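You operate a simulated robot arm through the tools that you are given. There is no shell and no other tool. Be economical: measure what you need, move in short steps, check, and stop when the job is done.

Carry out the task below with a simulated two-armed robot. There is one attempt and no reset: what you move stays moved.

Task
Stop the oil feeds on the rack and wipe up the oil ring.
Fine: three levers down, then the white oil tap shut; use the grey pad and put it back. What is to be rubbed or washed off counts as gone when no trace of it is left.

The check looks at the end state, three seconds after you hand in, the way a careful person would. Anything else that was tipped, shoved, dropped, spilled or broken makes it a failure.

Robot
Two 7-joint arms with fingered hands on one trunk, on a base that drives. Base frame: it is fixed to the floor where the robot stands at the start and does not move with it; the origin is under the middle of the robot, x ahead of it, y to its left, z up. Units: m, rad, N and s.
The left shoulder is at the start at [0.047, 0.125, 1.249], the right one opposite. With the tool pointing down near the work surface each hand reaches from about 0.1 to 0.72 m from the robot's upright axis, wherever it stands, measured 20 degrees to its own side. Places, roughly: blue oiler lever [0.5, 0.5, 1.3]; oil ring [0.6, -0.3, 0.7]; red oiler lever [0.5, 0, 1.3]; white oil tap [0.6, -0.2, 1.1]; yellow oiler lever [0.5, 0.3, 1.3]. Payload 3.6 kg a hand.
Tool frame (each hand has its own): the origin (TCP) lies between the finger pads and is the grasp point; the fingertips stand 0.03 m ahead of it; z points along the fingers, y is the line along which they close. Largest opening 0.104 m; the body of the gripper starts 0.035 m behind the TCP. The gripper is a hand of 4 fingers: y runs from the thumb to the fingers, the wrist lies at [-0.015, -0.104, -0.178] in the tool frame, and closing takes about 1.5 s.
Orientation is told as [roll, pitch, yaw] about the base's x, y, z axes, in that order, counted from this pose: with the fingers straight down and the wrist toward the robot, the tool's x, y and z point along [0, 1, 0], [1, 0, 0] and [0, 0, -1] of the base frame.

Tools
- The arms move only by the tool move_arm. It takes "left_rows", "right_rows" or both (then of equal length, played together; a hand with none holds still); each is a list of rows, each a list of 6 numbers: the shift along the base's x, y, z in units of 50 mm (1.0 is 50 mm), then the turn, a rotation vector about the base's x, y, z in units of 8 degrees (1.0 is 8 degrees). In form: [[tx, ty, tz, ax, ay, az], ...]. A call has 1 to 10 rows; each row shifts and turns the commanded pose from where the row before left it. "left_fingers" and "right_fingers" are, for a hand that has rows, the gripper command, from -1 (fully open) to 1 (shut), values between in proportion, set as the call begins (left out, the last holds). A call with a number of a shift or a turn outside -1 to 1 is refused whole. Rows are played at 5 a second. More than 0.05 m and 0.15 rad between two rows, or a gripper value outside its range, and nothing of the call is played. A pose out of reach is approached as far as the arm can. The call stops where the force on the tool passes 40 N (or 10 N more than at its start, if that is more) or the arm is blocked; 0.2 s more then pass. Each finger travels about 0.072 m/s and halts on what it meets, pressing with about 33 N; the grip force reading is that of the motor and also rises with nothing between the fingers. The clock runs only during rows and for 0.2 s after the last one: add rows that do not move to give the fingers time. It gives the time, the measured TCP pose, the force on the tool (base axes), the opening and the grip force at its end, in the units of the frame above (readings bear some noise), with the torque about the TCP (base axes, N m) and any sound that the robot's microphone picked up.
- Cameras (640 x 400 px; columns grow to the right, rows downward): "scene" is now at [0.1607, 0.0077, 1.3885]; the picture's right is [0.17, -0.99, 0.00], its down [-0.58, -0.10, -0.81] and it looks along [0.80, 0.14, -0.58] (base axes); focal length 220 px, centre (320, 200). "left" rides on the left gripper at [-0.061, -0.092, -0.13] in its tool frame; the picture's right is [-0.81, -0.28, 0.52], its down [0.53, -0.71, 0.46] and it looks along [0.24, 0.64, 0.72] (tool axes); focal length 275 px, centre (320, 200). "right" rides on the right gripper at [0.061, -0.092, -0.13] in its tool frame; the picture's right is [-0.81, 0.28, -0.52], its down [-0.53, -0.71, 0.45] and it looks along [-0.24, 0.64, 0.72] (tool axes); focal length 275 px, centre (320, 200).
- grab_frame(camera): a new picture of that camera. The clock stands still meanwhile.
- raise_lower(by): slides the trunk up (or, below 0, down) by that many m; the arms and the scene camera ride with it, the base frame stays. It gives what a move gives, with no picture.
- base_move(legs): drives the robot by 1 to 6 legs, each [ahead, left, turn to the left] in m, m and rad, along the robot's own axes; the way and the turn of a leg run together, so that a leg with both is an arc; at most 1.5 m and 3.142 rad a leg. The arms and the cameras ride along, it lands a little off, and it stops where it bumps. It gives what a move gives.
- finger_targets(index, middle, ring, thumb_bend, thumb_turn, hand): sets how far each is bent, from 0 (flat) to 100 (curled in); at 30 the hand is open as for a grip, at 70 the pads meet at the TCP. One left out holds its place. A second passes; each finger stops where it meets its share of the squeeze, and holds until it gets a number again. A gripper value or a shape takes the hand back. It gives what a move gives, with no picture; readings hold the bend of each and the force on the fingers (four entries, about 0 where the hand has none), thumb and palm. thumb_turn goes from beside the hand (0) to across from the fingers (100), as for a grip.
- preshape(shape, hand): the hand has 4 fingers and takes this shape, open, in about a second: jaw (thumb against the fingers, like two jaws); tri (thumb and two fingers); tip (a fingertip pinch); poke (one finger out to press); point (the index stretched); flat (the hand flat); cup (the hand cupped); fist (a fist). The gripper value then closes the fingers along that shape, each until it touches; the sizes above hold for jaw. It gives what a move gives, with no picture.
- aim_head(pan, tilt): turns the head with the scene camera to pan (to the left, within 1.396 rad either way) and tilt (down, from -0.506 to 1.204), counted from straight ahead of the robot. It gives what a move gives.
- pixel_to_xyz(camera, pixels): for up to 12 pixels [column, row] of the newest picture of that camera ("zoom" is the newest enlarged one), the place [x, y, z] in the base frame of the surface seen there, good to about 0.003 m, but the place of the scene camera against the robot may be out by one fixed shift of up to 0.018 m in any direction. The clock stands still meanwhile.
- close_up(camera, box): a new picture of the part [left, top, right, bottom] of that camera's present view, enlarged. The clock stands still meanwhile.
- hand_in(): hands the job in; it is judged then, once.

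Keep the steps short. Do not move on a guess: measure, check each grasp and each placing, and mend mistakes. In all there are 80 turns and 70 pictures (those below and enlarged ones count). Leave the grippers open and the arms clear of the work at the hand-in unless told otherwise, and finish with a single line.

The tools are called after "Call:" as a command line: name --argument value ..., lists and objects as JSON in quotes. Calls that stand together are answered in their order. move_arm: Moves the arms, as the interface text tells. Its arguments: {"type":"object","properties":{"left_rows":{"type":"array","items":{"type":"array","items":{"type":"number"}}},"left_fingers":{"type":"number"},"right_rows":{"type":"array","items":{"type":"array","items":{"type":"number"}}},"right_fingers":{"type":"number"}},"required":[]} The other tools are called the same way: raise_lower (by) slides the trunk up or down; preshape (shape, hand) gives the hand a shape; finger_targets (index, middle, ring, thumb_bend, thumb_turn, hand) moves the fingers one by one; base_move (legs) drives the base; aim_head (pan, tilt) turns the head that bears the scene camera; grab_frame (camera) takes a picture; pixel_to_xyz (camera, pixels) gives the place of the surface under pixels of a picture; close_up (camera, box) takes an enlarged picture of a part of a camera's view; hand_in () hands the job in.

At the start:

```text
t: 0.0
left_position: [0.4617, 0.2031, 0.9999]
left_ee_rot: [0.001, -0.001, -0.001]
left_force: [0.5, -0.6, -0.6]
left_torque: [-0.01, 0.01, -0.01]
left_grip_width: 0.1037
left_grip_force: 0.0
left_shape: jaw
left_bend: [30.0, 30.0, 30.0, 30.0, 98.0]
left_finger forces: [0.0, 0.0, 0.0, 0.1, 0.1, 0.1]
right_position: [0.4641, -0.2971, 1.0005]
right_ee_rot: [0.0, -0.001, -0.002]
right_force: [0.5, 0.5, -0.7]
right_torque: [0.0, 0.04, 0.01]
right_grip_width: 0.1036
right_grip_force: 0.1
right_shape: jaw
right_bend: [30.0, 30.0, 30.0, 30.0, 98.0]
right_finger forces: [0.1, 0.0, 0.0, 0.0, 0.0, 0.0]
trunk travel left (down, up): [-0.475, 0.061]
robot x, y, heading: [-0.0005, 0.0003, 0.005]
head pan, tilt: [0.169, 0.623]
```

scene: 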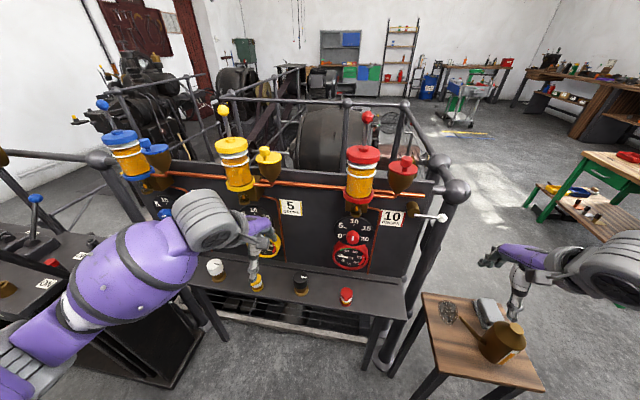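
right: 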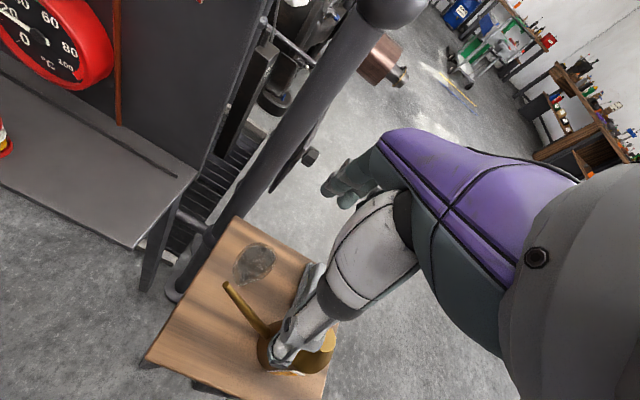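
left: 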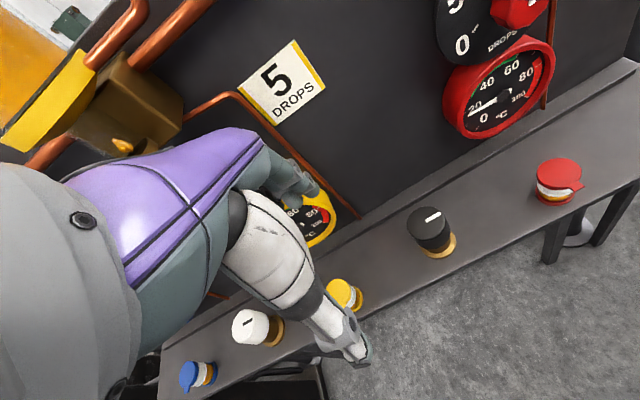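

I see the rack with three oilers (blue, yellow, red), a white tap at right, and a side table with the ring, grey pad and oil can. I look closer at each.

Call:
close_up --camera "scene" --box '[80, 80, 280, 205]'

Call:
close_up --camera "scene" --box '[310, 90, 470, 190]'

Call:
close_up --camera "scene" --box '[390, 270, 550, 370]'

```text
3.20 times, centred on (180, 142) of scene
```

zoom: 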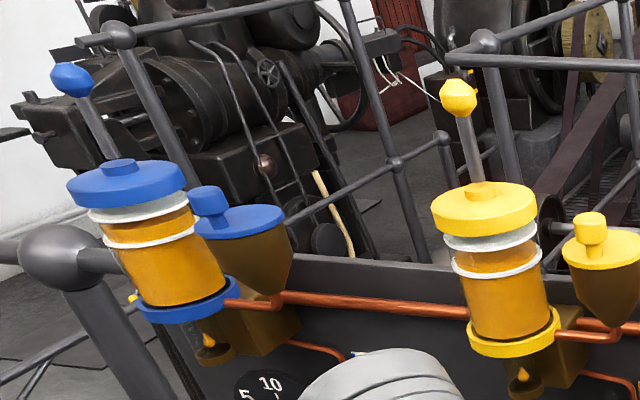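

```text
4.00 times, centred on (390, 140) of scene
```

zoom: 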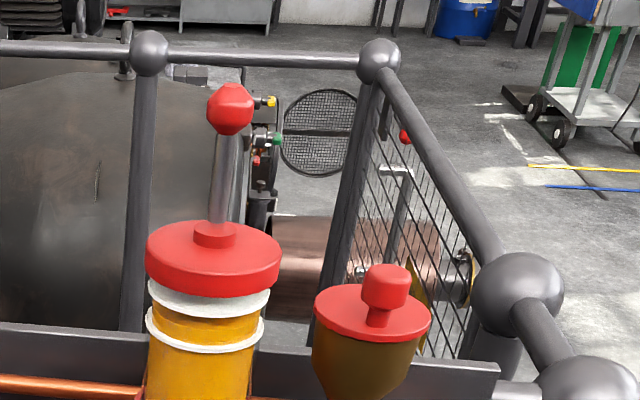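

```text
4.00 times, centred on (470, 320) of scene
```

zoom: 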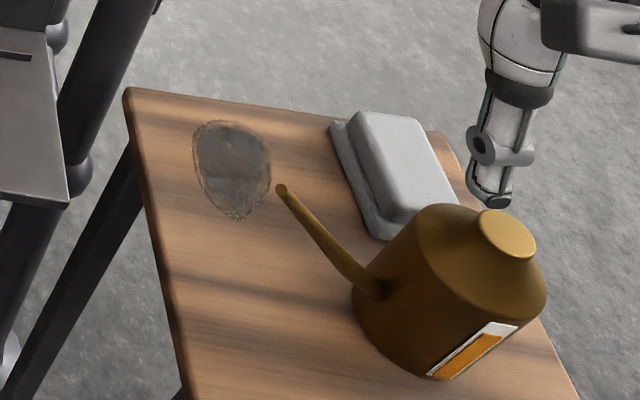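

Next I measure the lever knobs, shaft bases, white tap, and table objects in the scene picture.

Call:
pixel_to_xyz --camera "scene" --pixels '[[102, 104], [117, 131], [223, 111], [230, 139], [367, 117], [363, 149], [443, 217], [420, 215], [160, 147], [266, 150], [406, 165], [352, 238]]'

Call:
pixel_to_xyz --camera "scene" --pixels '[[440, 300], [448, 313], [457, 316], [449, 324], [477, 302], [490, 312], [483, 322], [495, 317], [460, 318], [505, 340], [436, 297], [422, 293]]'

Call:
close_up --camera "scene" --box '[320, 180, 480, 280]'

```text
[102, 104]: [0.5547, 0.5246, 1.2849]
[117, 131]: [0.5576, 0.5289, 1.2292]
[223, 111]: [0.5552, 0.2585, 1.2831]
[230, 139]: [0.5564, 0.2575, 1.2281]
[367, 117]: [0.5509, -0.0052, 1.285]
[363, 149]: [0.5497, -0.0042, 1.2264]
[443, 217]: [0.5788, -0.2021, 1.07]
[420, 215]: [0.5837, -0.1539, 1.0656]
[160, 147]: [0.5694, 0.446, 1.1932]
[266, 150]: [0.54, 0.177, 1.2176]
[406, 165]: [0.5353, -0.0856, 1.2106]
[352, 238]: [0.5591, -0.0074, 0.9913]
```

```text
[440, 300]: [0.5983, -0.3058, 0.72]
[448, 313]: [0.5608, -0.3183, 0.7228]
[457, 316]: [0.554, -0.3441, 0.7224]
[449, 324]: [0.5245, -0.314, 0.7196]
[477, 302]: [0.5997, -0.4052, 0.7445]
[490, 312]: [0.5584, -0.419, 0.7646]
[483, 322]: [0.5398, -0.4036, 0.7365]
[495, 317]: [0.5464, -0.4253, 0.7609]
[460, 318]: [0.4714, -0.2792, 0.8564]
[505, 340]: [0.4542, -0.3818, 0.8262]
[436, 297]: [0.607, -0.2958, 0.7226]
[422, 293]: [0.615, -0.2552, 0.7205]
```

```text
4.00 times, centred on (400, 230) of scene
```

zoom: 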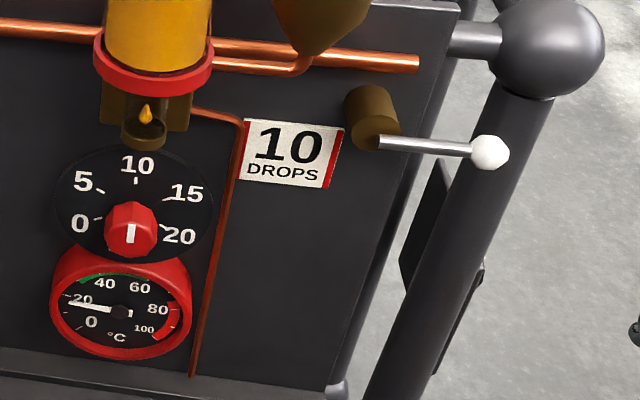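

The white tap is a lever on a barrel whose axis faces me; the oiler levers are upright ball-ended rods. I look level at their hinges to see which way they fold.

Call:
aim_head --pan 0.3 --tilt 0.3

Call:
grab_frame --camera "scene"

Call:
close_up --camera "scene" --box '[220, 130, 316, 190]'

```text
t: 0.8
left_position: [0.4608, 0.2027, 0.9995]
left_ee_rot: [0.0, -0.001, 0.001]
left_force: [-0.7, -1.0, 0.3]
left_torque: [-0.02, -0.01, -0.01]
left_grip_width: 0.1035
left_grip_force: 0.1
left_shape: jaw
left_bend: [30.0, 30.0, 30.0, 30.0, 98.0]
left_finger forces: [0.0, 0.0, 0.0, 0.1, 0.0, 0.0]
right_position: [0.4658, -0.2978, 0.9995]
right_ee_rot: [0.0, -0.001, 0.0]
right_force: [0.2, 0.5, 0.2]
right_torque: [-0.02, -0.01, -0.01]
right_grip_width: 0.1034
right_grip_force: 0.1
right_shape: jaw
right_bend: [30.0, 30.0, 30.0, 30.0, 98.0]
right_finger forces: [0.0, 0.0, 0.1, 0.0, 0.0, 0.1]
trunk travel left (down, up): [-0.475, 0.061]
robot x, y, heading: [0.0012, -0.0021, 0.001]
head pan, tilt: [0.3, 0.3]
```

```text
62 pictures are left
```

scene: 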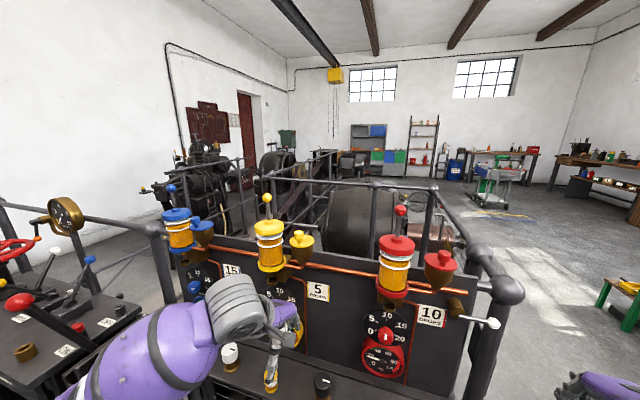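

```text
6.67 times, centred on (268, 160) of scene
```

zoom: 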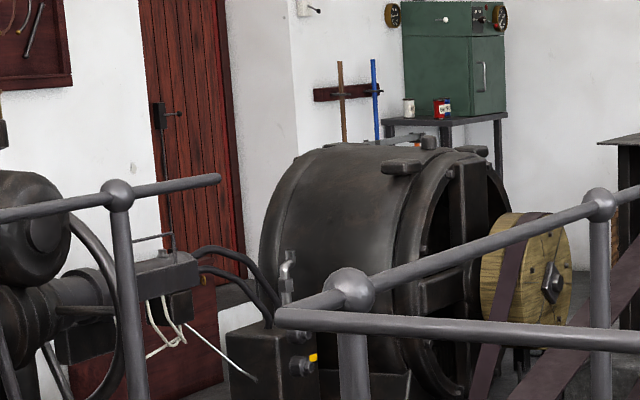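

Close-ups on the yellow and red levers.

Call:
close_up --camera "scene" --box '[228, 180, 324, 240]'

Call:
close_up --camera "scene" --box '[364, 190, 460, 250]'

```text
6.67 times, centred on (276, 210) of scene
```

zoom: 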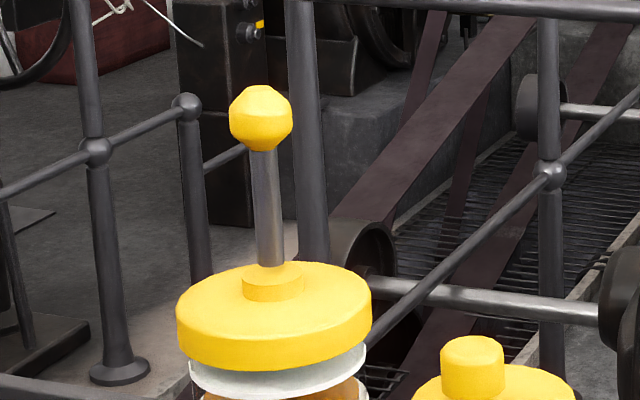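

```text
6.67 times, centred on (412, 220) of scene
```

zoom: 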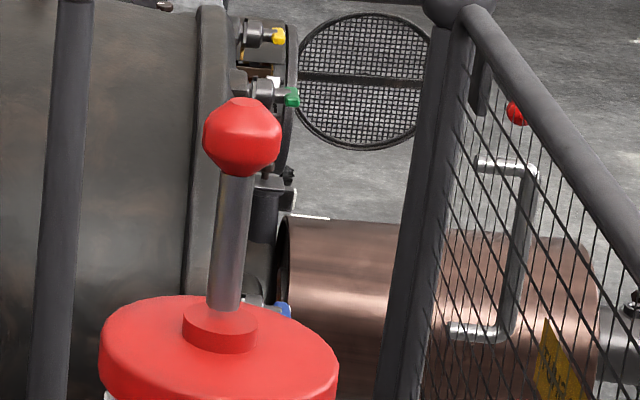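

The hinge direction isn't evident, so I will test it gently. I raise the trunk and bring the right hand up, fingers down, toward the red lever (ball at about [0.55, 0, 1.285]), stopping short to measure with its own camera.

Call:
raise_lower --by 0.06

Call:
move_arm --right_rows '[[-0.5, 0, 1, 0, 0, 0], [-0.5, 0, 1, 0, 0, 0], [-0.5, 0, 1, 0, 0, 0], [0, 0.5, 1, 0, 0, 0], [0, 0.5, 1, 0, 0, 0], [0, 0.8, 1, 0, 0, 0], [0, 0.8, 0.6, 0, 0, 0], [0, 0, 0, 0, 0, 0]]'

Call:
grab_frame --camera "right"

Call:
grab_frame --camera "scene"

```text
t: 1.8
left_position: [0.4614, 0.2017, 1.0592]
left_ee_rot: [0.002, 0.0, 0.0]
left_force: [-0.3, 0.6, -0.2]
left_torque: [0.03, 0.01, -0.02]
left_grip_width: 0.1034
left_grip_force: 0.2
left_shape: jaw
left_bend: [30.0, 30.0, 30.0, 30.0, 98.0]
left_finger forces: [0.0, 0.0, 0.1, 0.0, 0.0, 0.0]
right_position: [0.4652, -0.2974, 1.0601]
right_ee_rot: [-0.002, 0.001, 0.0]
right_force: [-0.6, 0.5, 0.1]
right_torque: [0.02, -0.03, 0.02]
right_grip_width: 0.1038
right_grip_force: 0.1
right_shape: jaw
right_bend: [30.0, 30.0, 30.0, 30.0, 98.0]
right_finger forces: [0.0, 0.0, 0.0, 0.0, 0.0, 0.0]
trunk travel left (down, up): [-0.535, 0.001]
robot x, y, heading: [-0.0017, -0.0001, 0.0]
head pan, tilt: [0.3, 0.3]
```

```text
refused: row 1 steps farther than a row can; nothing moved
```

```text
58 pictures are left
```

right: 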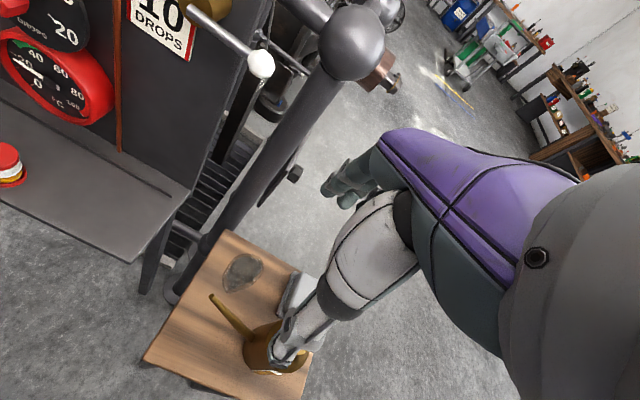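

```text
57 pictures are left
```

scene: 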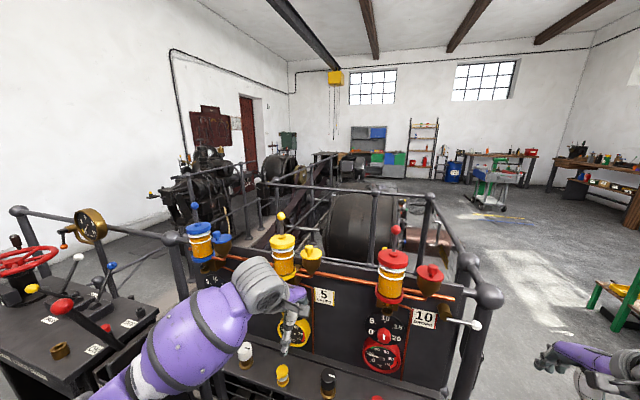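

The row was refused (total step too long). I measure the white knob in both pictures to get the scene camera's offset, and redo the move with shorter rows.

Call:
pixel_to_xyz --camera "right" --pixels '[[260, 65], [190, 11], [240, 270], [236, 290], [215, 298], [262, 335], [293, 290], [222, 275], [230, 40]]'

Call:
pixel_to_xyz --camera "scene" --pixels '[[476, 325], [436, 319], [396, 230], [281, 217], [194, 207]]'

Call:
move_arm --right_rows '[[-0.4, 0, 0.9, 0, 0, 0], [-0.4, 0, 0.9, 0, 0, 0], [-0.4, 0, 0.9, 0, 0, 0], [-0.3, 0.3, 0.9, 0, 0, 0], [0, 0.4, 0.9, 0, 0, 0], [0, 0.4, 0.9, 0, 0, 0], [0, 0.7, 0.6, 0, 0, 0], [0, 0.9, 0, 0, 0, 0], [0, 0.9, 0, 0, 0, 0], [0, 0, 0, 0, 0, 0]]'

Call:
grab_frame --camera "right"

```text
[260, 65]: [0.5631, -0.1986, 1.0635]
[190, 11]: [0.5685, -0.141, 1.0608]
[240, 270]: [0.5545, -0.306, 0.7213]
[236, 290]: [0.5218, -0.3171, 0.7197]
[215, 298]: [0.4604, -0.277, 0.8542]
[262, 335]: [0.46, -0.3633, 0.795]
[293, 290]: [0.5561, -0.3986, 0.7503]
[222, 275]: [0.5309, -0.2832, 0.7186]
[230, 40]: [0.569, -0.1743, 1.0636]
```

```text
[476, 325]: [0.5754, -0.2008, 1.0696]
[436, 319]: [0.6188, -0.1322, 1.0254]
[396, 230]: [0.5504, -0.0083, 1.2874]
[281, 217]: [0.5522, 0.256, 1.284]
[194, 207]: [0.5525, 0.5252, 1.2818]
```

```text
t: 4.0
left_position: [0.4609, 0.2029, 1.0613]
left_ee_rot: [0.001, 0.0, 0.0]
left_force: [0.4, -0.1, 0.1]
left_torque: [0.02, 0.02, -0.02]
left_grip_width: 0.1034
left_grip_force: 0.0
left_shape: jaw
left_bend: [30.0, 30.0, 30.0, 30.0, 98.0]
left_finger forces: [0.1, 0.1, 0.1, 0.1, 0.0, 0.0]
right_position: [0.39, -0.1194, 1.3599]
right_ee_rot: [0.001, -0.003, 0.001]
right_force: [-0.4, 0.8, -0.4]
right_torque: [0.0, 0.04, -0.01]
right_grip_width: 0.1039
right_grip_force: 0.1
right_shape: jaw
right_bend: [30.0, 30.0, 30.0, 30.0, 98.0]
right_finger forces: [0.1, 0.0, 0.0, 0.0, 0.0, 0.0]
trunk travel left (down, up): [-0.535, 0.001]
robot x, y, heading: [0.0014, -0.0004, 0.001]
head pan, tilt: [0.3, 0.3]
```

```text
56 pictures are left
```

right: 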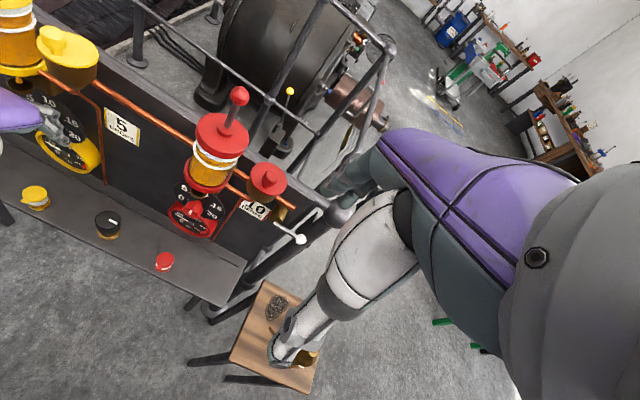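

The red lever shows at (239,96) in the right camera. Measure ball, shaft base and cap.

Call:
close_up --camera "right" --box '[170, 75, 298, 155]'

Call:
pixel_to_xyz --camera "right" --pixels '[[239, 96], [232, 112], [229, 122], [205, 135], [240, 145], [222, 118], [300, 239], [57, 35], [268, 172]]'

```text
5.00 times, centred on (234, 115) of right
```

zoom: 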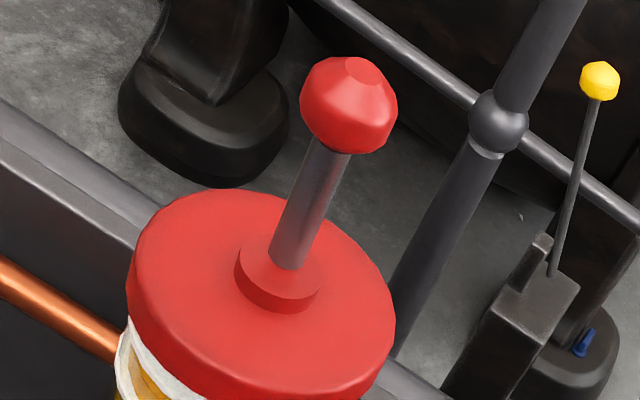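

```text
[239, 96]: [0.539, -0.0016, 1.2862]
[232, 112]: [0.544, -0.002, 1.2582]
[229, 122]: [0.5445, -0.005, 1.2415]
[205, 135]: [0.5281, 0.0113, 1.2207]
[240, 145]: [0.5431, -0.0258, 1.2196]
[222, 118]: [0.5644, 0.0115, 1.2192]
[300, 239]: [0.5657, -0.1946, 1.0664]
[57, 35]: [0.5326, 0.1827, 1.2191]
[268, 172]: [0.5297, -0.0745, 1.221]
```

Ball centre ≈ [0.547, -0.003, 1.283]. I move over it at z 1.36 with open jaws straddling it along x, then look.

Call:
move_arm --right_rows '[[0.78, 0.58, 0, 0, 0, 0], [0.78, 0.58, 0, 0, 0, 0], [0.78, 0.58, 0, 0, 0, 0], [0.78, 0.58, 0, 0, 0, 0], [0, 0, 0, 0, 0, 0]]' --right_fingers -1

Call:
grab_frame --camera "right"

Call:
close_up --camera "scene" --box '[340, 150, 500, 250]'

```text
t: 5.2
left_position: [0.4601, 0.2014, 1.061]
left_ee_rot: [0.0, -0.001, 0.001]
left_force: [0.8, -1.4, 0.7]
left_torque: [0.02, 0.03, -0.02]
left_grip_width: 0.1035
left_grip_force: 0.1
left_shape: jaw
left_bend: [30.0, 30.0, 30.0, 30.0, 98.0]
left_finger forces: [0.0, 0.0, 0.0, 0.1, 0.1, 0.0]
right_position: [0.5427, -0.0021, 1.3623]
right_ee_rot: [-0.001, -0.001, 0.001]
right_force: [0.5, 0.4, 0.1]
right_torque: [0.01, 0.02, 0.03]
right_grip_width: 0.1039
right_grip_force: 0.0
right_shape: jaw
right_bend: [30.0, 30.0, 30.0, 30.0, 98.0]
right_finger forces: [0.1, 0.0, 0.0, 0.0, 0.1, 0.1]
trunk travel left (down, up): [-0.535, 0.001]
robot x, y, heading: [-0.0018, 0.0006, 0.001]
head pan, tilt: [0.3, 0.3]
```

```text
54 pictures are left
```

right: 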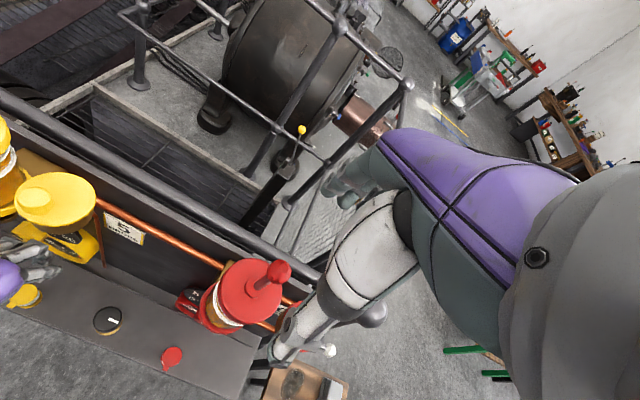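

```text
4.00 times, centred on (420, 200) of scene
```

zoom: 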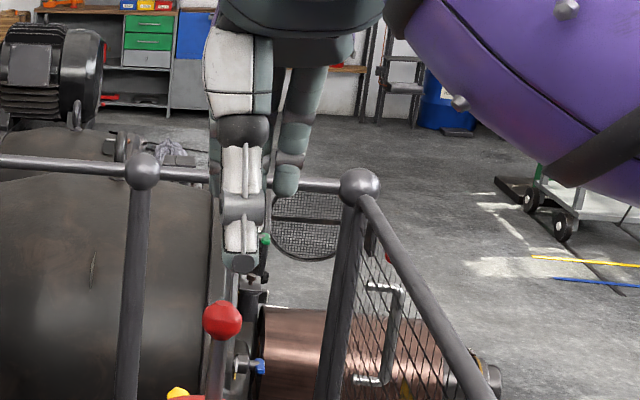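

The jaws straddle the ball (at (281,271)) along x. I lower 0.07 m and look.

Call:
move_arm --right_rows '[[0, 0, -0.7, 0, 0, 0], [0, 0, -0.7, 0, 0, 0], [0, 0, 0, 0, 0, 0]]'

Call:
close_up --camera "scene" --box '[340, 170, 500, 270]'

Call:
close_up --camera "right" --box '[180, 200, 400, 338]'

```text
t: 6.0
left_position: [0.4603, 0.2023, 1.0616]
left_ee_rot: [0.001, 0.0, -0.001]
left_force: [-0.3, 0.2, 0.0]
left_torque: [0.04, -0.02, 0.02]
left_grip_width: 0.1034
left_grip_force: 0.1
left_shape: jaw
left_bend: [30.0, 30.0, 30.0, 30.0, 98.0]
left_finger forces: [0.1, 0.0, 0.1, 0.0, 0.0, 0.0]
right_position: [0.546, -0.0009, 1.291]
right_ee_rot: [0.0, -0.002, 0.0]
right_force: [0.0, -0.2, -0.2]
right_torque: [-0.02, 0.01, 0.01]
right_grip_width: 0.1038
right_grip_force: 0.1
right_shape: jaw
right_bend: [30.0, 30.0, 30.0, 30.0, 98.0]
right_finger forces: [0.0, 0.0, 0.0, 0.1, 0.1, 0.0]
trunk travel left (down, up): [-0.535, 0.001]
robot x, y, heading: [0.0015, -0.0016, -0.001]
head pan, tilt: [0.3, 0.3]
```

```text
4.00 times, centred on (420, 220) of scene
```

zoom: 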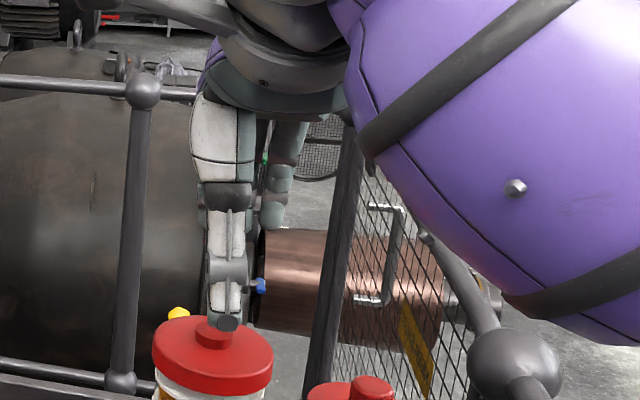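

```text
2.90 times, centred on (290, 269) of right
```

zoom: 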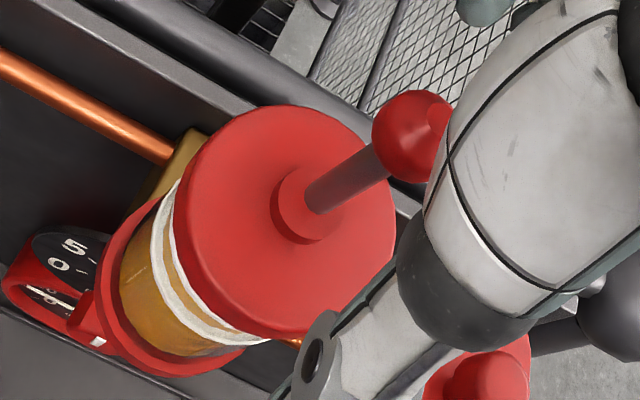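

The ball sits between thumb and fingers, no force. I pull gently toward the robot (-x) to see whether the lever folds that way.

Call:
move_arm --right_rows '[[-0.25, 0, 0, 0, 0, 0], [-0.25, 0, 0, 0, 0, 0], [-0.25, 0, 0, 0, 0, 0], [-0.25, 0, 0, 0, 0, 0], [-0.2, 0, 0, 0, 0, 0]]'

Call:
close_up --camera "right" --box '[180, 200, 400, 338]'

```text
t: 7.2
left_position: [0.46, 0.2038, 1.0606]
left_ee_rot: [0.001, -0.001, 0.001]
left_force: [0.1, -0.2, -0.3]
left_torque: [0.0, 0.01, -0.03]
left_grip_width: 0.1035
left_grip_force: 0.0
left_shape: jaw
left_bend: [30.0, 30.0, 30.0, 30.0, 98.0]
left_finger forces: [0.0, 0.0, 0.0, 0.1, 0.0, 0.0]
right_position: [0.4859, -0.0012, 1.2891]
right_ee_rot: [0.0, 0.001, 0.001]
right_force: [0.6, -0.3, -0.7]
right_torque: [-0.02, -0.02, 0.01]
right_grip_width: 0.1036
right_grip_force: 0.1
right_shape: jaw
right_bend: [30.0, 30.0, 30.0, 30.0, 98.0]
right_finger forces: [0.7, 0.0, 0.1, 0.0, 0.1, 0.0]
trunk travel left (down, up): [-0.535, 0.001]
robot x, y, heading: [-0.0001, 0.0015, 0.005]
head pan, tilt: [0.3, 0.3]
```

```text
2.90 times, centred on (290, 269) of right
```

zoom: 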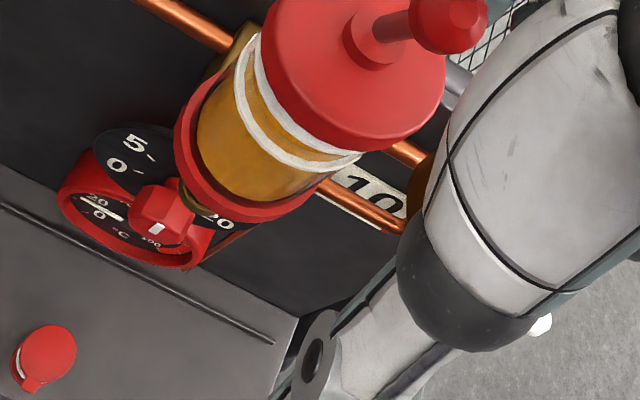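

A slight 0.7 N on a finger. I measure the ball and shaft base.

Call:
pixel_to_xyz --camera "zoom" --pixels '[[448, 20], [400, 35], [372, 45], [415, 15]]'

Call:
move_arm --right_rows '[[-0.25, 0, -0.1, 0, 0, 0], [-0.25, 0, -0.1, 0, 0, 0], [0, 0, 0, 0, 0, 0]]'

Call:
grab_frame --camera "right"

```text
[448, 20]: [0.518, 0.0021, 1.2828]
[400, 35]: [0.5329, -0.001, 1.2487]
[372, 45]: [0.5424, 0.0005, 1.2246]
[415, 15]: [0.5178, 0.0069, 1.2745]
```

```text
t: 8.0
left_position: [0.4611, 0.2027, 1.0607]
left_ee_rot: [0.0, -0.001, 0.0]
left_force: [0.4, 0.6, 0.0]
left_torque: [-0.01, -0.02, 0.01]
left_grip_width: 0.1034
left_grip_force: 0.0
left_shape: jaw
left_bend: [30.0, 30.0, 30.0, 30.0, 98.0]
left_finger forces: [0.1, 0.0, 0.1, 0.0, 0.0, 0.1]
right_position: [0.4614, -0.0005, 1.2795]
right_ee_rot: [0.0, 0.0, 0.002]
right_force: [0.4, 0.9, -0.9]
right_torque: [0.0, 0.01, 0.03]
right_grip_width: 0.104
right_grip_force: 0.1
right_shape: jaw
right_bend: [29.0, 30.0, 30.0, 30.0, 98.0]
right_finger forces: [1.0, 0.0, 0.1, 0.1, 0.0, 0.1]
trunk travel left (down, up): [-0.535, 0.001]
robot x, y, heading: [0.0047, 0.0019, -0.002]
head pan, tilt: [0.3, 0.3]
```

```text
49 pictures are left
```

right: 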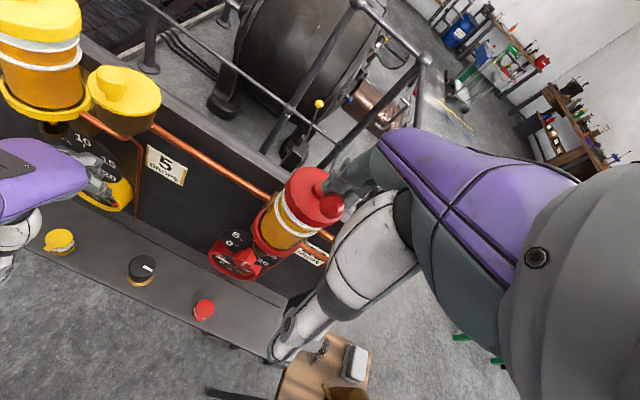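

The lever folds toward the robot with about 1 N. I continue the arc: toward me and down.

Call:
move_arm --right_rows '[[-0.2, 0, -0.2, 0, 0, 0], [-0.2, 0, -0.2, 0, 0, 0], [-0.2, 0, -0.2, 0, 0, 0], [0, 0, 0, 0, 0, 0]]'

Call:
close_up --camera "right" --box '[220, 130, 412, 250]'

Call:
close_up --camera "scene" --box '[340, 200, 500, 300]'

```text
t: 9.0
left_position: [0.4622, 0.2028, 1.0601]
left_ee_rot: [0.001, 0.001, 0.0]
left_force: [0.6, 0.0, -0.2]
left_torque: [0.0, -0.04, 0.0]
left_grip_width: 0.1036
left_grip_force: 0.0
left_shape: jaw
left_bend: [30.0, 30.0, 30.0, 30.0, 98.0]
left_finger forces: [0.1, 0.1, 0.0, 0.0, 0.0, 0.1]
right_position: [0.433, -0.0023, 1.2522]
right_ee_rot: [0.002, -0.005, -0.001]
right_force: [12.3, 0.1, 13.3]
right_torque: [0.02, -1.04, -0.02]
right_grip_width: 0.104
right_grip_force: 0.0
right_shape: jaw
right_bend: [22.0, 28.0, 30.0, 30.0, 98.0]
right_finger forces: [13.0, 3.9, 0.0, 0.0, 0.0, 0.0]
trunk travel left (down, up): [-0.535, 0.001]
robot x, y, heading: [-0.0005, 0.0022, -0.0]
head pan, tilt: [0.3, 0.3]
```

```text
3.33 times, centred on (316, 190) of right
```

zoom: 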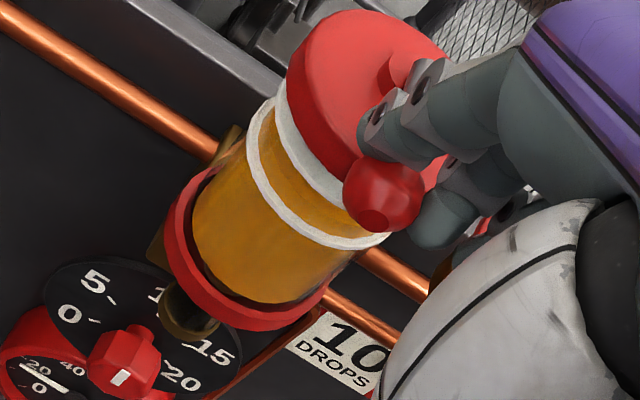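

```text
4.00 times, centred on (420, 250) of scene
```

zoom: 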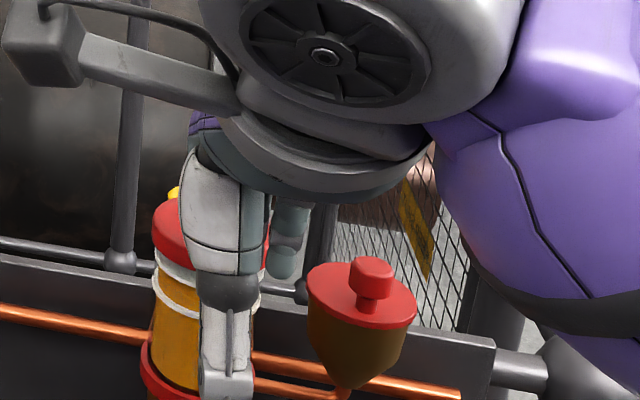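

The lever is down and now resists at 13 N (end stop likely). I back off upward and away, and measure.

Call:
move_arm --right_rows '[[0.2, 0, 0.4, 0, 0, 0], [0.1, 0, 0.8, 0, 0, 0], [0, 0, 0.8, 0, 0, 0], [-0.7, -0.6, 0, 0, 0, 0], [-0.7, -0.6, 0, 0, 0, 0]]'

Call:
grab_frame --camera "right"

Call:
close_up --camera "scene" --box '[340, 200, 500, 300]'

```text
t: 10.2
left_position: [0.4602, 0.2015, 1.0604]
left_ee_rot: [0.0, 0.0, -0.002]
left_force: [-0.1, 0.0, 0.3]
left_torque: [0.0, -0.03, -0.02]
left_grip_width: 0.1036
left_grip_force: 0.0
left_shape: jaw
left_bend: [30.0, 30.0, 30.0, 30.0, 98.0]
left_finger forces: [0.0, 0.0, 0.0, 0.1, 0.0, 0.0]
right_position: [0.3745, -0.0619, 1.3503]
right_ee_rot: [0.001, 0.001, 0.0]
right_force: [0.3, 0.0, -0.3]
right_torque: [0.01, 0.0, 0.0]
right_grip_width: 0.104
right_grip_force: 0.0
right_shape: jaw
right_bend: [30.0, 30.0, 30.0, 30.0, 98.0]
right_finger forces: [0.0, 0.1, 0.1, 0.1, 0.1, 0.1]
trunk travel left (down, up): [-0.535, 0.001]
robot x, y, heading: [0.0009, -0.0001, -0.002]
head pan, tilt: [0.3, 0.3]
```

```text
46 pictures are left
```

right: 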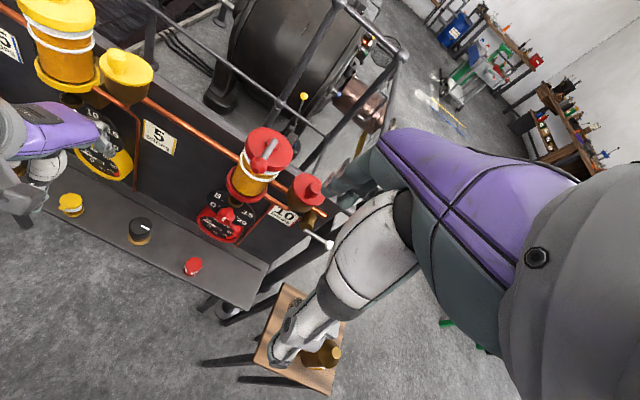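

```text
4.00 times, centred on (420, 250) of scene
```

zoom: 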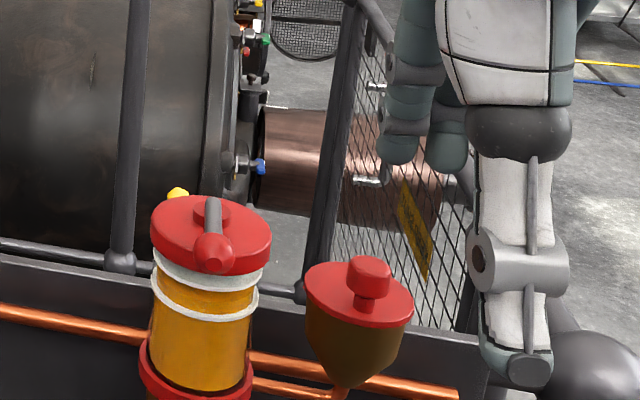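

Red is folded onto its cap. I measure its ball and the rest, then plan the yellow with the left arm, moving it up and away from its panel.

Call:
pixel_to_xyz --camera "zoom" --pixels '[[213, 250], [213, 220], [170, 235], [215, 205]]'

Call:
move_arm --right_rows '[[0, -1, 0, 0, 0, 0], [0, -1, 0, 0, 0, 0], [0, -1, 0, 0, 0, 0], [0, -0.9, 0, 0, 0, 0], [0, 0, 0, 0, 0, 0], [0, 0, 0, 0, 0, 0], [0, 0, 0, 0, 0, 0], [0, 0, 0, 0, 0, 0], [0, 0, 0, 0, 0, 0]]' --left_rows '[[-0.9, 0, 0, 0, 0, 0], [-0.9, 0, 0, 0, 0, 0], [0, 0, 1, 0, 0, 0], [0, 0, 1, 0, 0, 0], [0, 0, 1, 0, 0, 0], [0, 0, 1, 0, 0, 0], [0, 0, 1, 0, 0, 0], [0, 0, 1, 0, 0, 0], [0, 0, 0, 0, 0, 0]]'

Call:
grab_frame --camera "left"

```text
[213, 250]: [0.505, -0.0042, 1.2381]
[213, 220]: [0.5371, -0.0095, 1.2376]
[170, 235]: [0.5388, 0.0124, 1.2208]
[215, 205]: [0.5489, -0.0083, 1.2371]
```

```text
t: 12.2
left_position: [0.3703, 0.2022, 1.3573]
left_ee_rot: [0.0, 0.001, 0.0]
left_force: [-0.5, 0.4, 0.7]
left_torque: [0.01, -0.01, 0.01]
left_grip_width: 0.104
left_grip_force: 0.1
left_shape: jaw
left_bend: [30.0, 30.0, 30.0, 30.0, 98.0]
left_finger forces: [0.1, 0.1, 0.0, 0.1, 0.1, 0.0]
right_position: [0.375, -0.2583, 1.3501]
right_ee_rot: [0.001, 0.0, 0.0]
right_force: [-0.4, -1.0, -0.5]
right_torque: [0.0, -0.01, 0.01]
right_grip_width: 0.1037
right_grip_force: 0.0
right_shape: jaw
right_bend: [30.0, 30.0, 30.0, 30.0, 98.0]
right_finger forces: [0.0, 0.0, 0.0, 0.0, 0.1, 0.0]
trunk travel left (down, up): [-0.535, 0.001]
robot x, y, heading: [0.0019, -0.0038, 0.0]
head pan, tilt: [0.3, 0.3]
```

```text
44 pictures are left
```

left: 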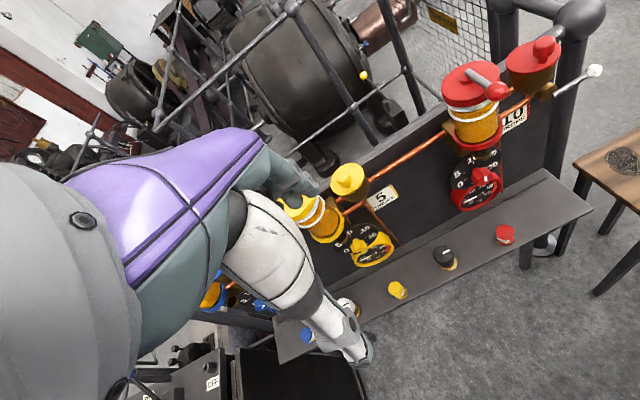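

Red lever lies level (z≈1.237 along its length) — down. By the same offset, yellow's ball is at ≈ [0.548, 0.260, 1.281]. I bring the left hand over it at z 1.357, then lower it to straddle.

Call:
move_arm --left_rows '[[0.88, 0.29, 0, 0, 0, 0], [0.88, 0.29, 0, 0, 0, 0], [0.88, 0.29, 0, 0, 0, 0], [0.88, 0.29, 0, 0, 0, 0], [0, 0, -0.7, 0, 0, 0], [0, 0, -0.65, 0, 0, 0], [0, 0, 0, 0, 0, 0]]' --left_fingers -1

Call:
grab_frame --camera "left"

```text
t: 13.8
left_position: [0.5479, 0.26, 1.2924]
left_ee_rot: [0.001, -0.001, 0.001]
left_force: [0.0, 0.3, 0.8]
left_torque: [-0.02, -0.02, 0.02]
left_grip_width: 0.1038
left_grip_force: 0.0
left_shape: jaw
left_bend: [30.0, 30.0, 30.0, 30.0, 98.0]
left_finger forces: [0.0, 0.0, 0.0, 0.1, 0.1, 0.0]
right_position: [0.3743, -0.259, 1.3518]
right_ee_rot: [0.0, -0.002, 0.0]
right_force: [0.3, -1.3, -0.4]
right_torque: [0.01, -0.01, 0.0]
right_grip_width: 0.104
right_grip_force: 0.1
right_shape: jaw
right_bend: [30.0, 30.0, 30.0, 30.0, 98.0]
right_finger forces: [0.0, 0.0, 0.0, 0.0, 0.0, 0.1]
trunk travel left (down, up): [-0.535, 0.001]
robot x, y, heading: [-0.0018, -0.0014, 0.001]
head pan, tilt: [0.3, 0.3]
```

```text
43 pictures are left
```

left: 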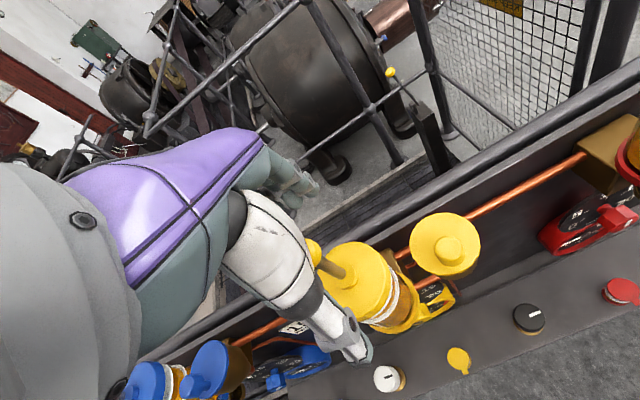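

The yellow ball at (314,250) is between the jaws. I repeat the red lever's arc.

Call:
move_arm --left_rows '[[-0.4, 0, 0, 0, 0, 0], [-0.4, 0, 0, 0, 0, 0], [-0.4, 0, 0, 0, 0, 0], [-0.25, 0, -0.1, 0, 0, 0], [-0.25, 0, -0.1, 0, 0, 0], [-0.2, 0, -0.2, 0, 0, 0], [-0.2, 0, -0.2, 0, 0, 0], [-0.2, 0, -0.2, 0, 0, 0], [0, 0, 0, 0, 0, 0]]'

Call:
close_up --camera "left" --box '[220, 130, 412, 250]'

```text
t: 15.8
left_position: [0.4307, 0.2589, 1.2557]
left_ee_rot: [0.001, -0.013, 0.001]
left_force: [-1.5, 1.4, 29.1]
left_torque: [0.33, -2.28, 0.1]
left_grip_width: 0.1039
left_grip_force: 0.1
left_shape: jaw
left_bend: [30.0, 28.0, 30.0, 30.0, 98.0]
left_finger forces: [0.0, 30.1, 0.1, 0.1, 0.1, 0.0]
right_position: [0.3728, -0.2585, 1.3529]
right_ee_rot: [0.0, -0.007, 0.0]
right_force: [0.4, 0.4, 0.2]
right_torque: [-0.03, -0.01, 0.0]
right_grip_width: 0.1039
right_grip_force: 0.2
right_shape: jaw
right_bend: [30.0, 30.0, 30.0, 30.0, 98.0]
right_finger forces: [0.0, 0.1, 0.1, 0.1, 0.0, 0.1]
trunk travel left (down, up): [-0.535, 0.001]
robot x, y, heading: [0.0015, -0.0029, 0.0]
head pan, tilt: [0.3, 0.3]
```

```text
3.33 times, centred on (316, 190) of left
```

zoom: 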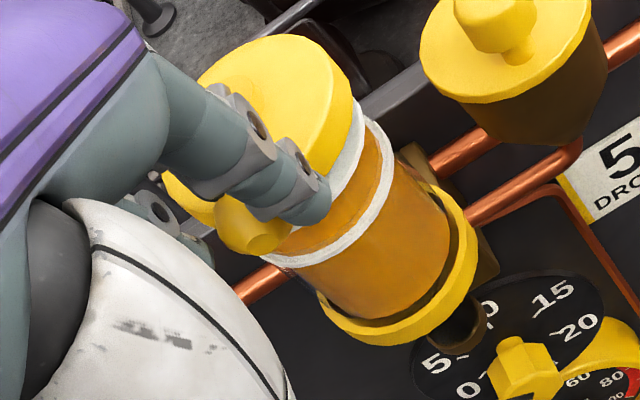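

The yellow is pressed down to its stop (29 N up on the finger). I back off and check.

Call:
move_arm --left_rows '[[0, 0, 0.5, 0, 0, 0], [0, 0, 0.8, 0, 0, 0], [0, 0, 0.7, 0, 0, 0], [-0.8, 0, 0, 0, 0, 0], [-0.4, 0.8, 0, 0, 0, 0], [0, 0.9, 0, 0, 0, 0], [0, 0.9, 0, 0, 0, 0], [0, 0.9, 0, 0, 0, 0]]'

Call:
aim_head --pan 0.5 --tilt 0.4

Call:
grab_frame --camera "scene"

Call:
grab_frame --camera "left"

```text
t: 17.6
left_position: [0.3695, 0.4358, 1.3516]
left_ee_rot: [0.0, 0.0, 0.0]
left_force: [-0.9, -0.1, -0.3]
left_torque: [0.01, 0.03, 0.02]
left_grip_width: 0.1039
left_grip_force: 0.1
left_shape: jaw
left_bend: [30.0, 30.0, 30.0, 30.0, 98.0]
left_finger forces: [0.0, 0.0, 0.0, 0.1, 0.1, 0.0]
right_position: [0.3739, -0.2573, 1.3516]
right_ee_rot: [-0.002, -0.002, 0.0]
right_force: [-0.2, 0.8, 0.0]
right_torque: [-0.01, -0.01, -0.01]
right_grip_width: 0.1041
right_grip_force: 0.0
right_shape: jaw
right_bend: [30.0, 30.0, 30.0, 30.0, 98.0]
right_finger forces: [0.0, 0.1, 0.1, 0.0, 0.0, 0.0]
trunk travel left (down, up): [-0.535, 0.001]
robot x, y, heading: [-0.0017, 0.0034, -0.003]
head pan, tilt: [0.3, 0.3]
```

```text
t: 18.4
left_position: [0.3705, 0.4343, 1.3535]
left_ee_rot: [-0.001, 0.0, 0.0]
left_force: [0.7, 0.7, -0.2]
left_torque: [-0.03, -0.01, 0.04]
left_grip_width: 0.1036
left_grip_force: 0.1
left_shape: jaw
left_bend: [30.0, 30.0, 30.0, 30.0, 98.0]
left_finger forces: [0.1, 0.0, 0.0, 0.1, 0.0, 0.0]
right_position: [0.3752, -0.2582, 1.3514]
right_ee_rot: [0.001, -0.001, 0.0]
right_force: [0.4, 0.9, -0.7]
right_torque: [0.0, 0.01, 0.01]
right_grip_width: 0.104
right_grip_force: 0.0
right_shape: jaw
right_bend: [30.0, 30.0, 30.0, 30.0, 98.0]
right_finger forces: [0.0, 0.1, 0.0, 0.0, 0.0, 0.0]
trunk travel left (down, up): [-0.535, 0.001]
robot x, y, heading: [-0.0031, -0.0056, -0.003]
head pan, tilt: [0.499, 0.4]
```

```text
41 pictures are left
```

scene: 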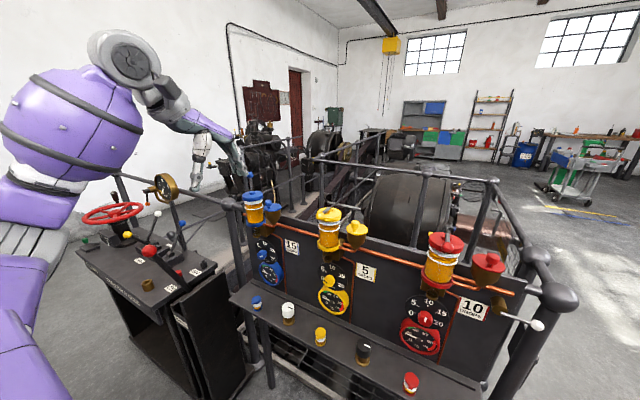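

```text
40 pictures are left
```

left: 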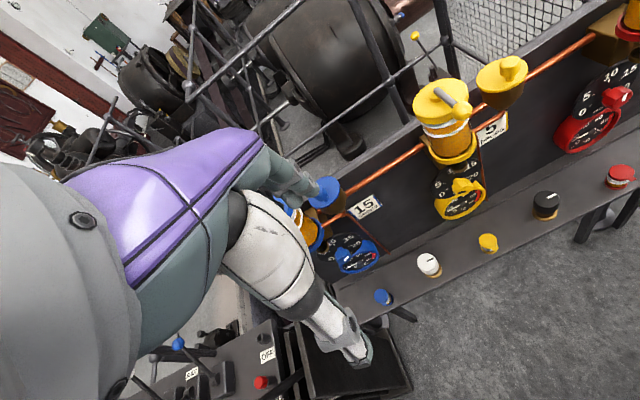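

Yellow is down. Before going to blue I measure the railing ball left of it at (234,203) for clearance and the blue ball.

Call:
pixel_to_xyz --camera "scene" --pixels '[[234, 203], [253, 195], [250, 177], [250, 182], [329, 213]]'

Call:
move_arm --left_rows '[[0.71, 0.37, 0, 0, 0, 0], [0.71, 0.37, 0, 0, 0, 0], [0.71, 0.37, 0, 0, 0, 0], [0.71, 0.37, 0, 0, 0, 0], [0.71, 0.38, 0, 0, 0, 0], [0, 0, 0, 0, 0, 0]]'

Call:
close_up --camera "left" --box '[200, 150, 440, 300]'

Call:
close_up --camera "scene" --box '[190, 130, 318, 210]'

```text
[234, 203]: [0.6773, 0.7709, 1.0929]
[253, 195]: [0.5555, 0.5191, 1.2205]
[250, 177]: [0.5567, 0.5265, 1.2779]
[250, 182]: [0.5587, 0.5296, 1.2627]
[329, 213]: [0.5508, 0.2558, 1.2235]
```

```text
t: 19.8
left_position: [0.5471, 0.5302, 1.3526]
left_ee_rot: [0.003, -0.002, -0.002]
left_force: [0.2, -0.5, 0.3]
left_torque: [0.0, 0.0, 0.01]
left_grip_width: 0.104
left_grip_force: 0.0
left_shape: jaw
left_bend: [30.0, 30.0, 30.0, 30.0, 98.0]
left_finger forces: [0.1, 0.1, 0.0, 0.0, 0.0, 0.0]
right_position: [0.3752, -0.2548, 1.3525]
right_ee_rot: [-0.001, -0.001, 0.0]
right_force: [-0.3, 0.6, -0.3]
right_torque: [-0.01, -0.04, 0.03]
right_grip_width: 0.1039
right_grip_force: 0.0
right_shape: jaw
right_bend: [30.0, 30.0, 30.0, 30.0, 98.0]
right_finger forces: [0.0, 0.0, 0.1, 0.0, 0.0, 0.0]
trunk travel left (down, up): [-0.535, 0.001]
robot x, y, heading: [-0.0004, -0.0015, -0.0]
head pan, tilt: [0.499, 0.4]
```

```text
2.67 times, centred on (320, 225) of left
```

zoom: 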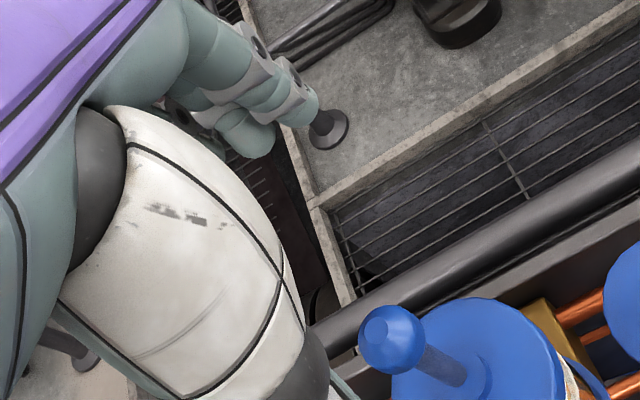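

```text
5.00 times, centred on (254, 170) of scene
```

zoom: 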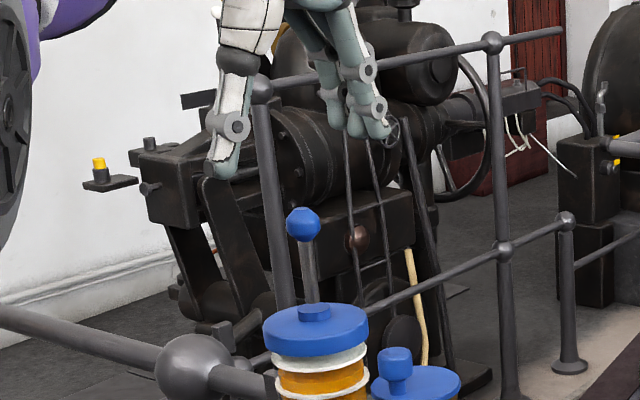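

Aligned over blue, clear of the rail. Lower and repeat the arc.

Call:
move_arm --left_rows '[[0, 0, -0.7, 0, 0, 0], [0, 0, -0.55, 0, 0, 0], [-0.5, 0, 0, 0, 0, 0], [-0.5, 0, 0, 0, 0, 0], [-0.35, 0, -0.1, 0, 0, 0], [-0.35, 0, -0.1, 0, 0, 0], [-0.2, 0, -0.2, 0, 0, 0], [-0.2, 0, -0.2, 0, 0, 0], [-0.2, 0, -0.2, 0, 0, 0], [0, 0, 0, 0, 0, 0]]'

Call:
close_up --camera "left" --box '[220, 130, 412, 250]'

```text
t: 21.9
left_position: [0.4319, 0.5272, 1.256]
left_ee_rot: [0.004, -0.011, 0.002]
left_force: [-3.0, -0.2, 26.9]
left_torque: [0.32, -2.09, 0.08]
left_grip_width: 0.104
left_grip_force: 0.1
left_shape: jaw
left_bend: [30.0, 28.0, 30.0, 30.0, 98.0]
left_finger forces: [0.0, 26.9, 0.1, 0.0, 0.1, 0.0]
right_position: [0.3726, -0.2591, 1.3527]
right_ee_rot: [0.001, -0.005, 0.001]
right_force: [0.0, 0.4, 0.0]
right_torque: [0.02, 0.01, 0.01]
right_grip_width: 0.1039
right_grip_force: 0.1
right_shape: jaw
right_bend: [30.0, 30.0, 30.0, 30.0, 98.0]
right_finger forces: [0.1, 0.1, 0.0, 0.1, 0.1, 0.0]
trunk travel left (down, up): [-0.535, 0.001]
robot x, y, heading: [-0.001, 0.0016, 0.0]
head pan, tilt: [0.499, 0.4]
```

```text
3.33 times, centred on (316, 190) of left
```

zoom: 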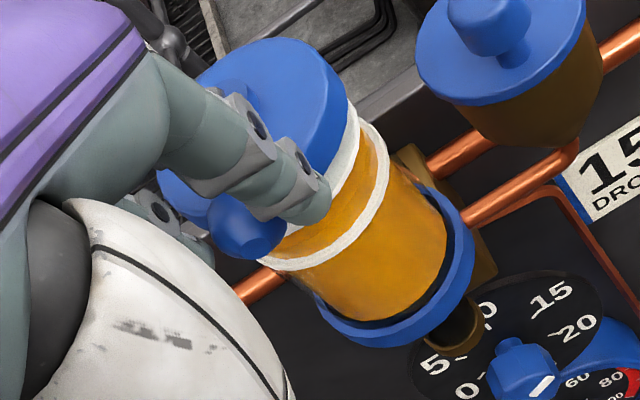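

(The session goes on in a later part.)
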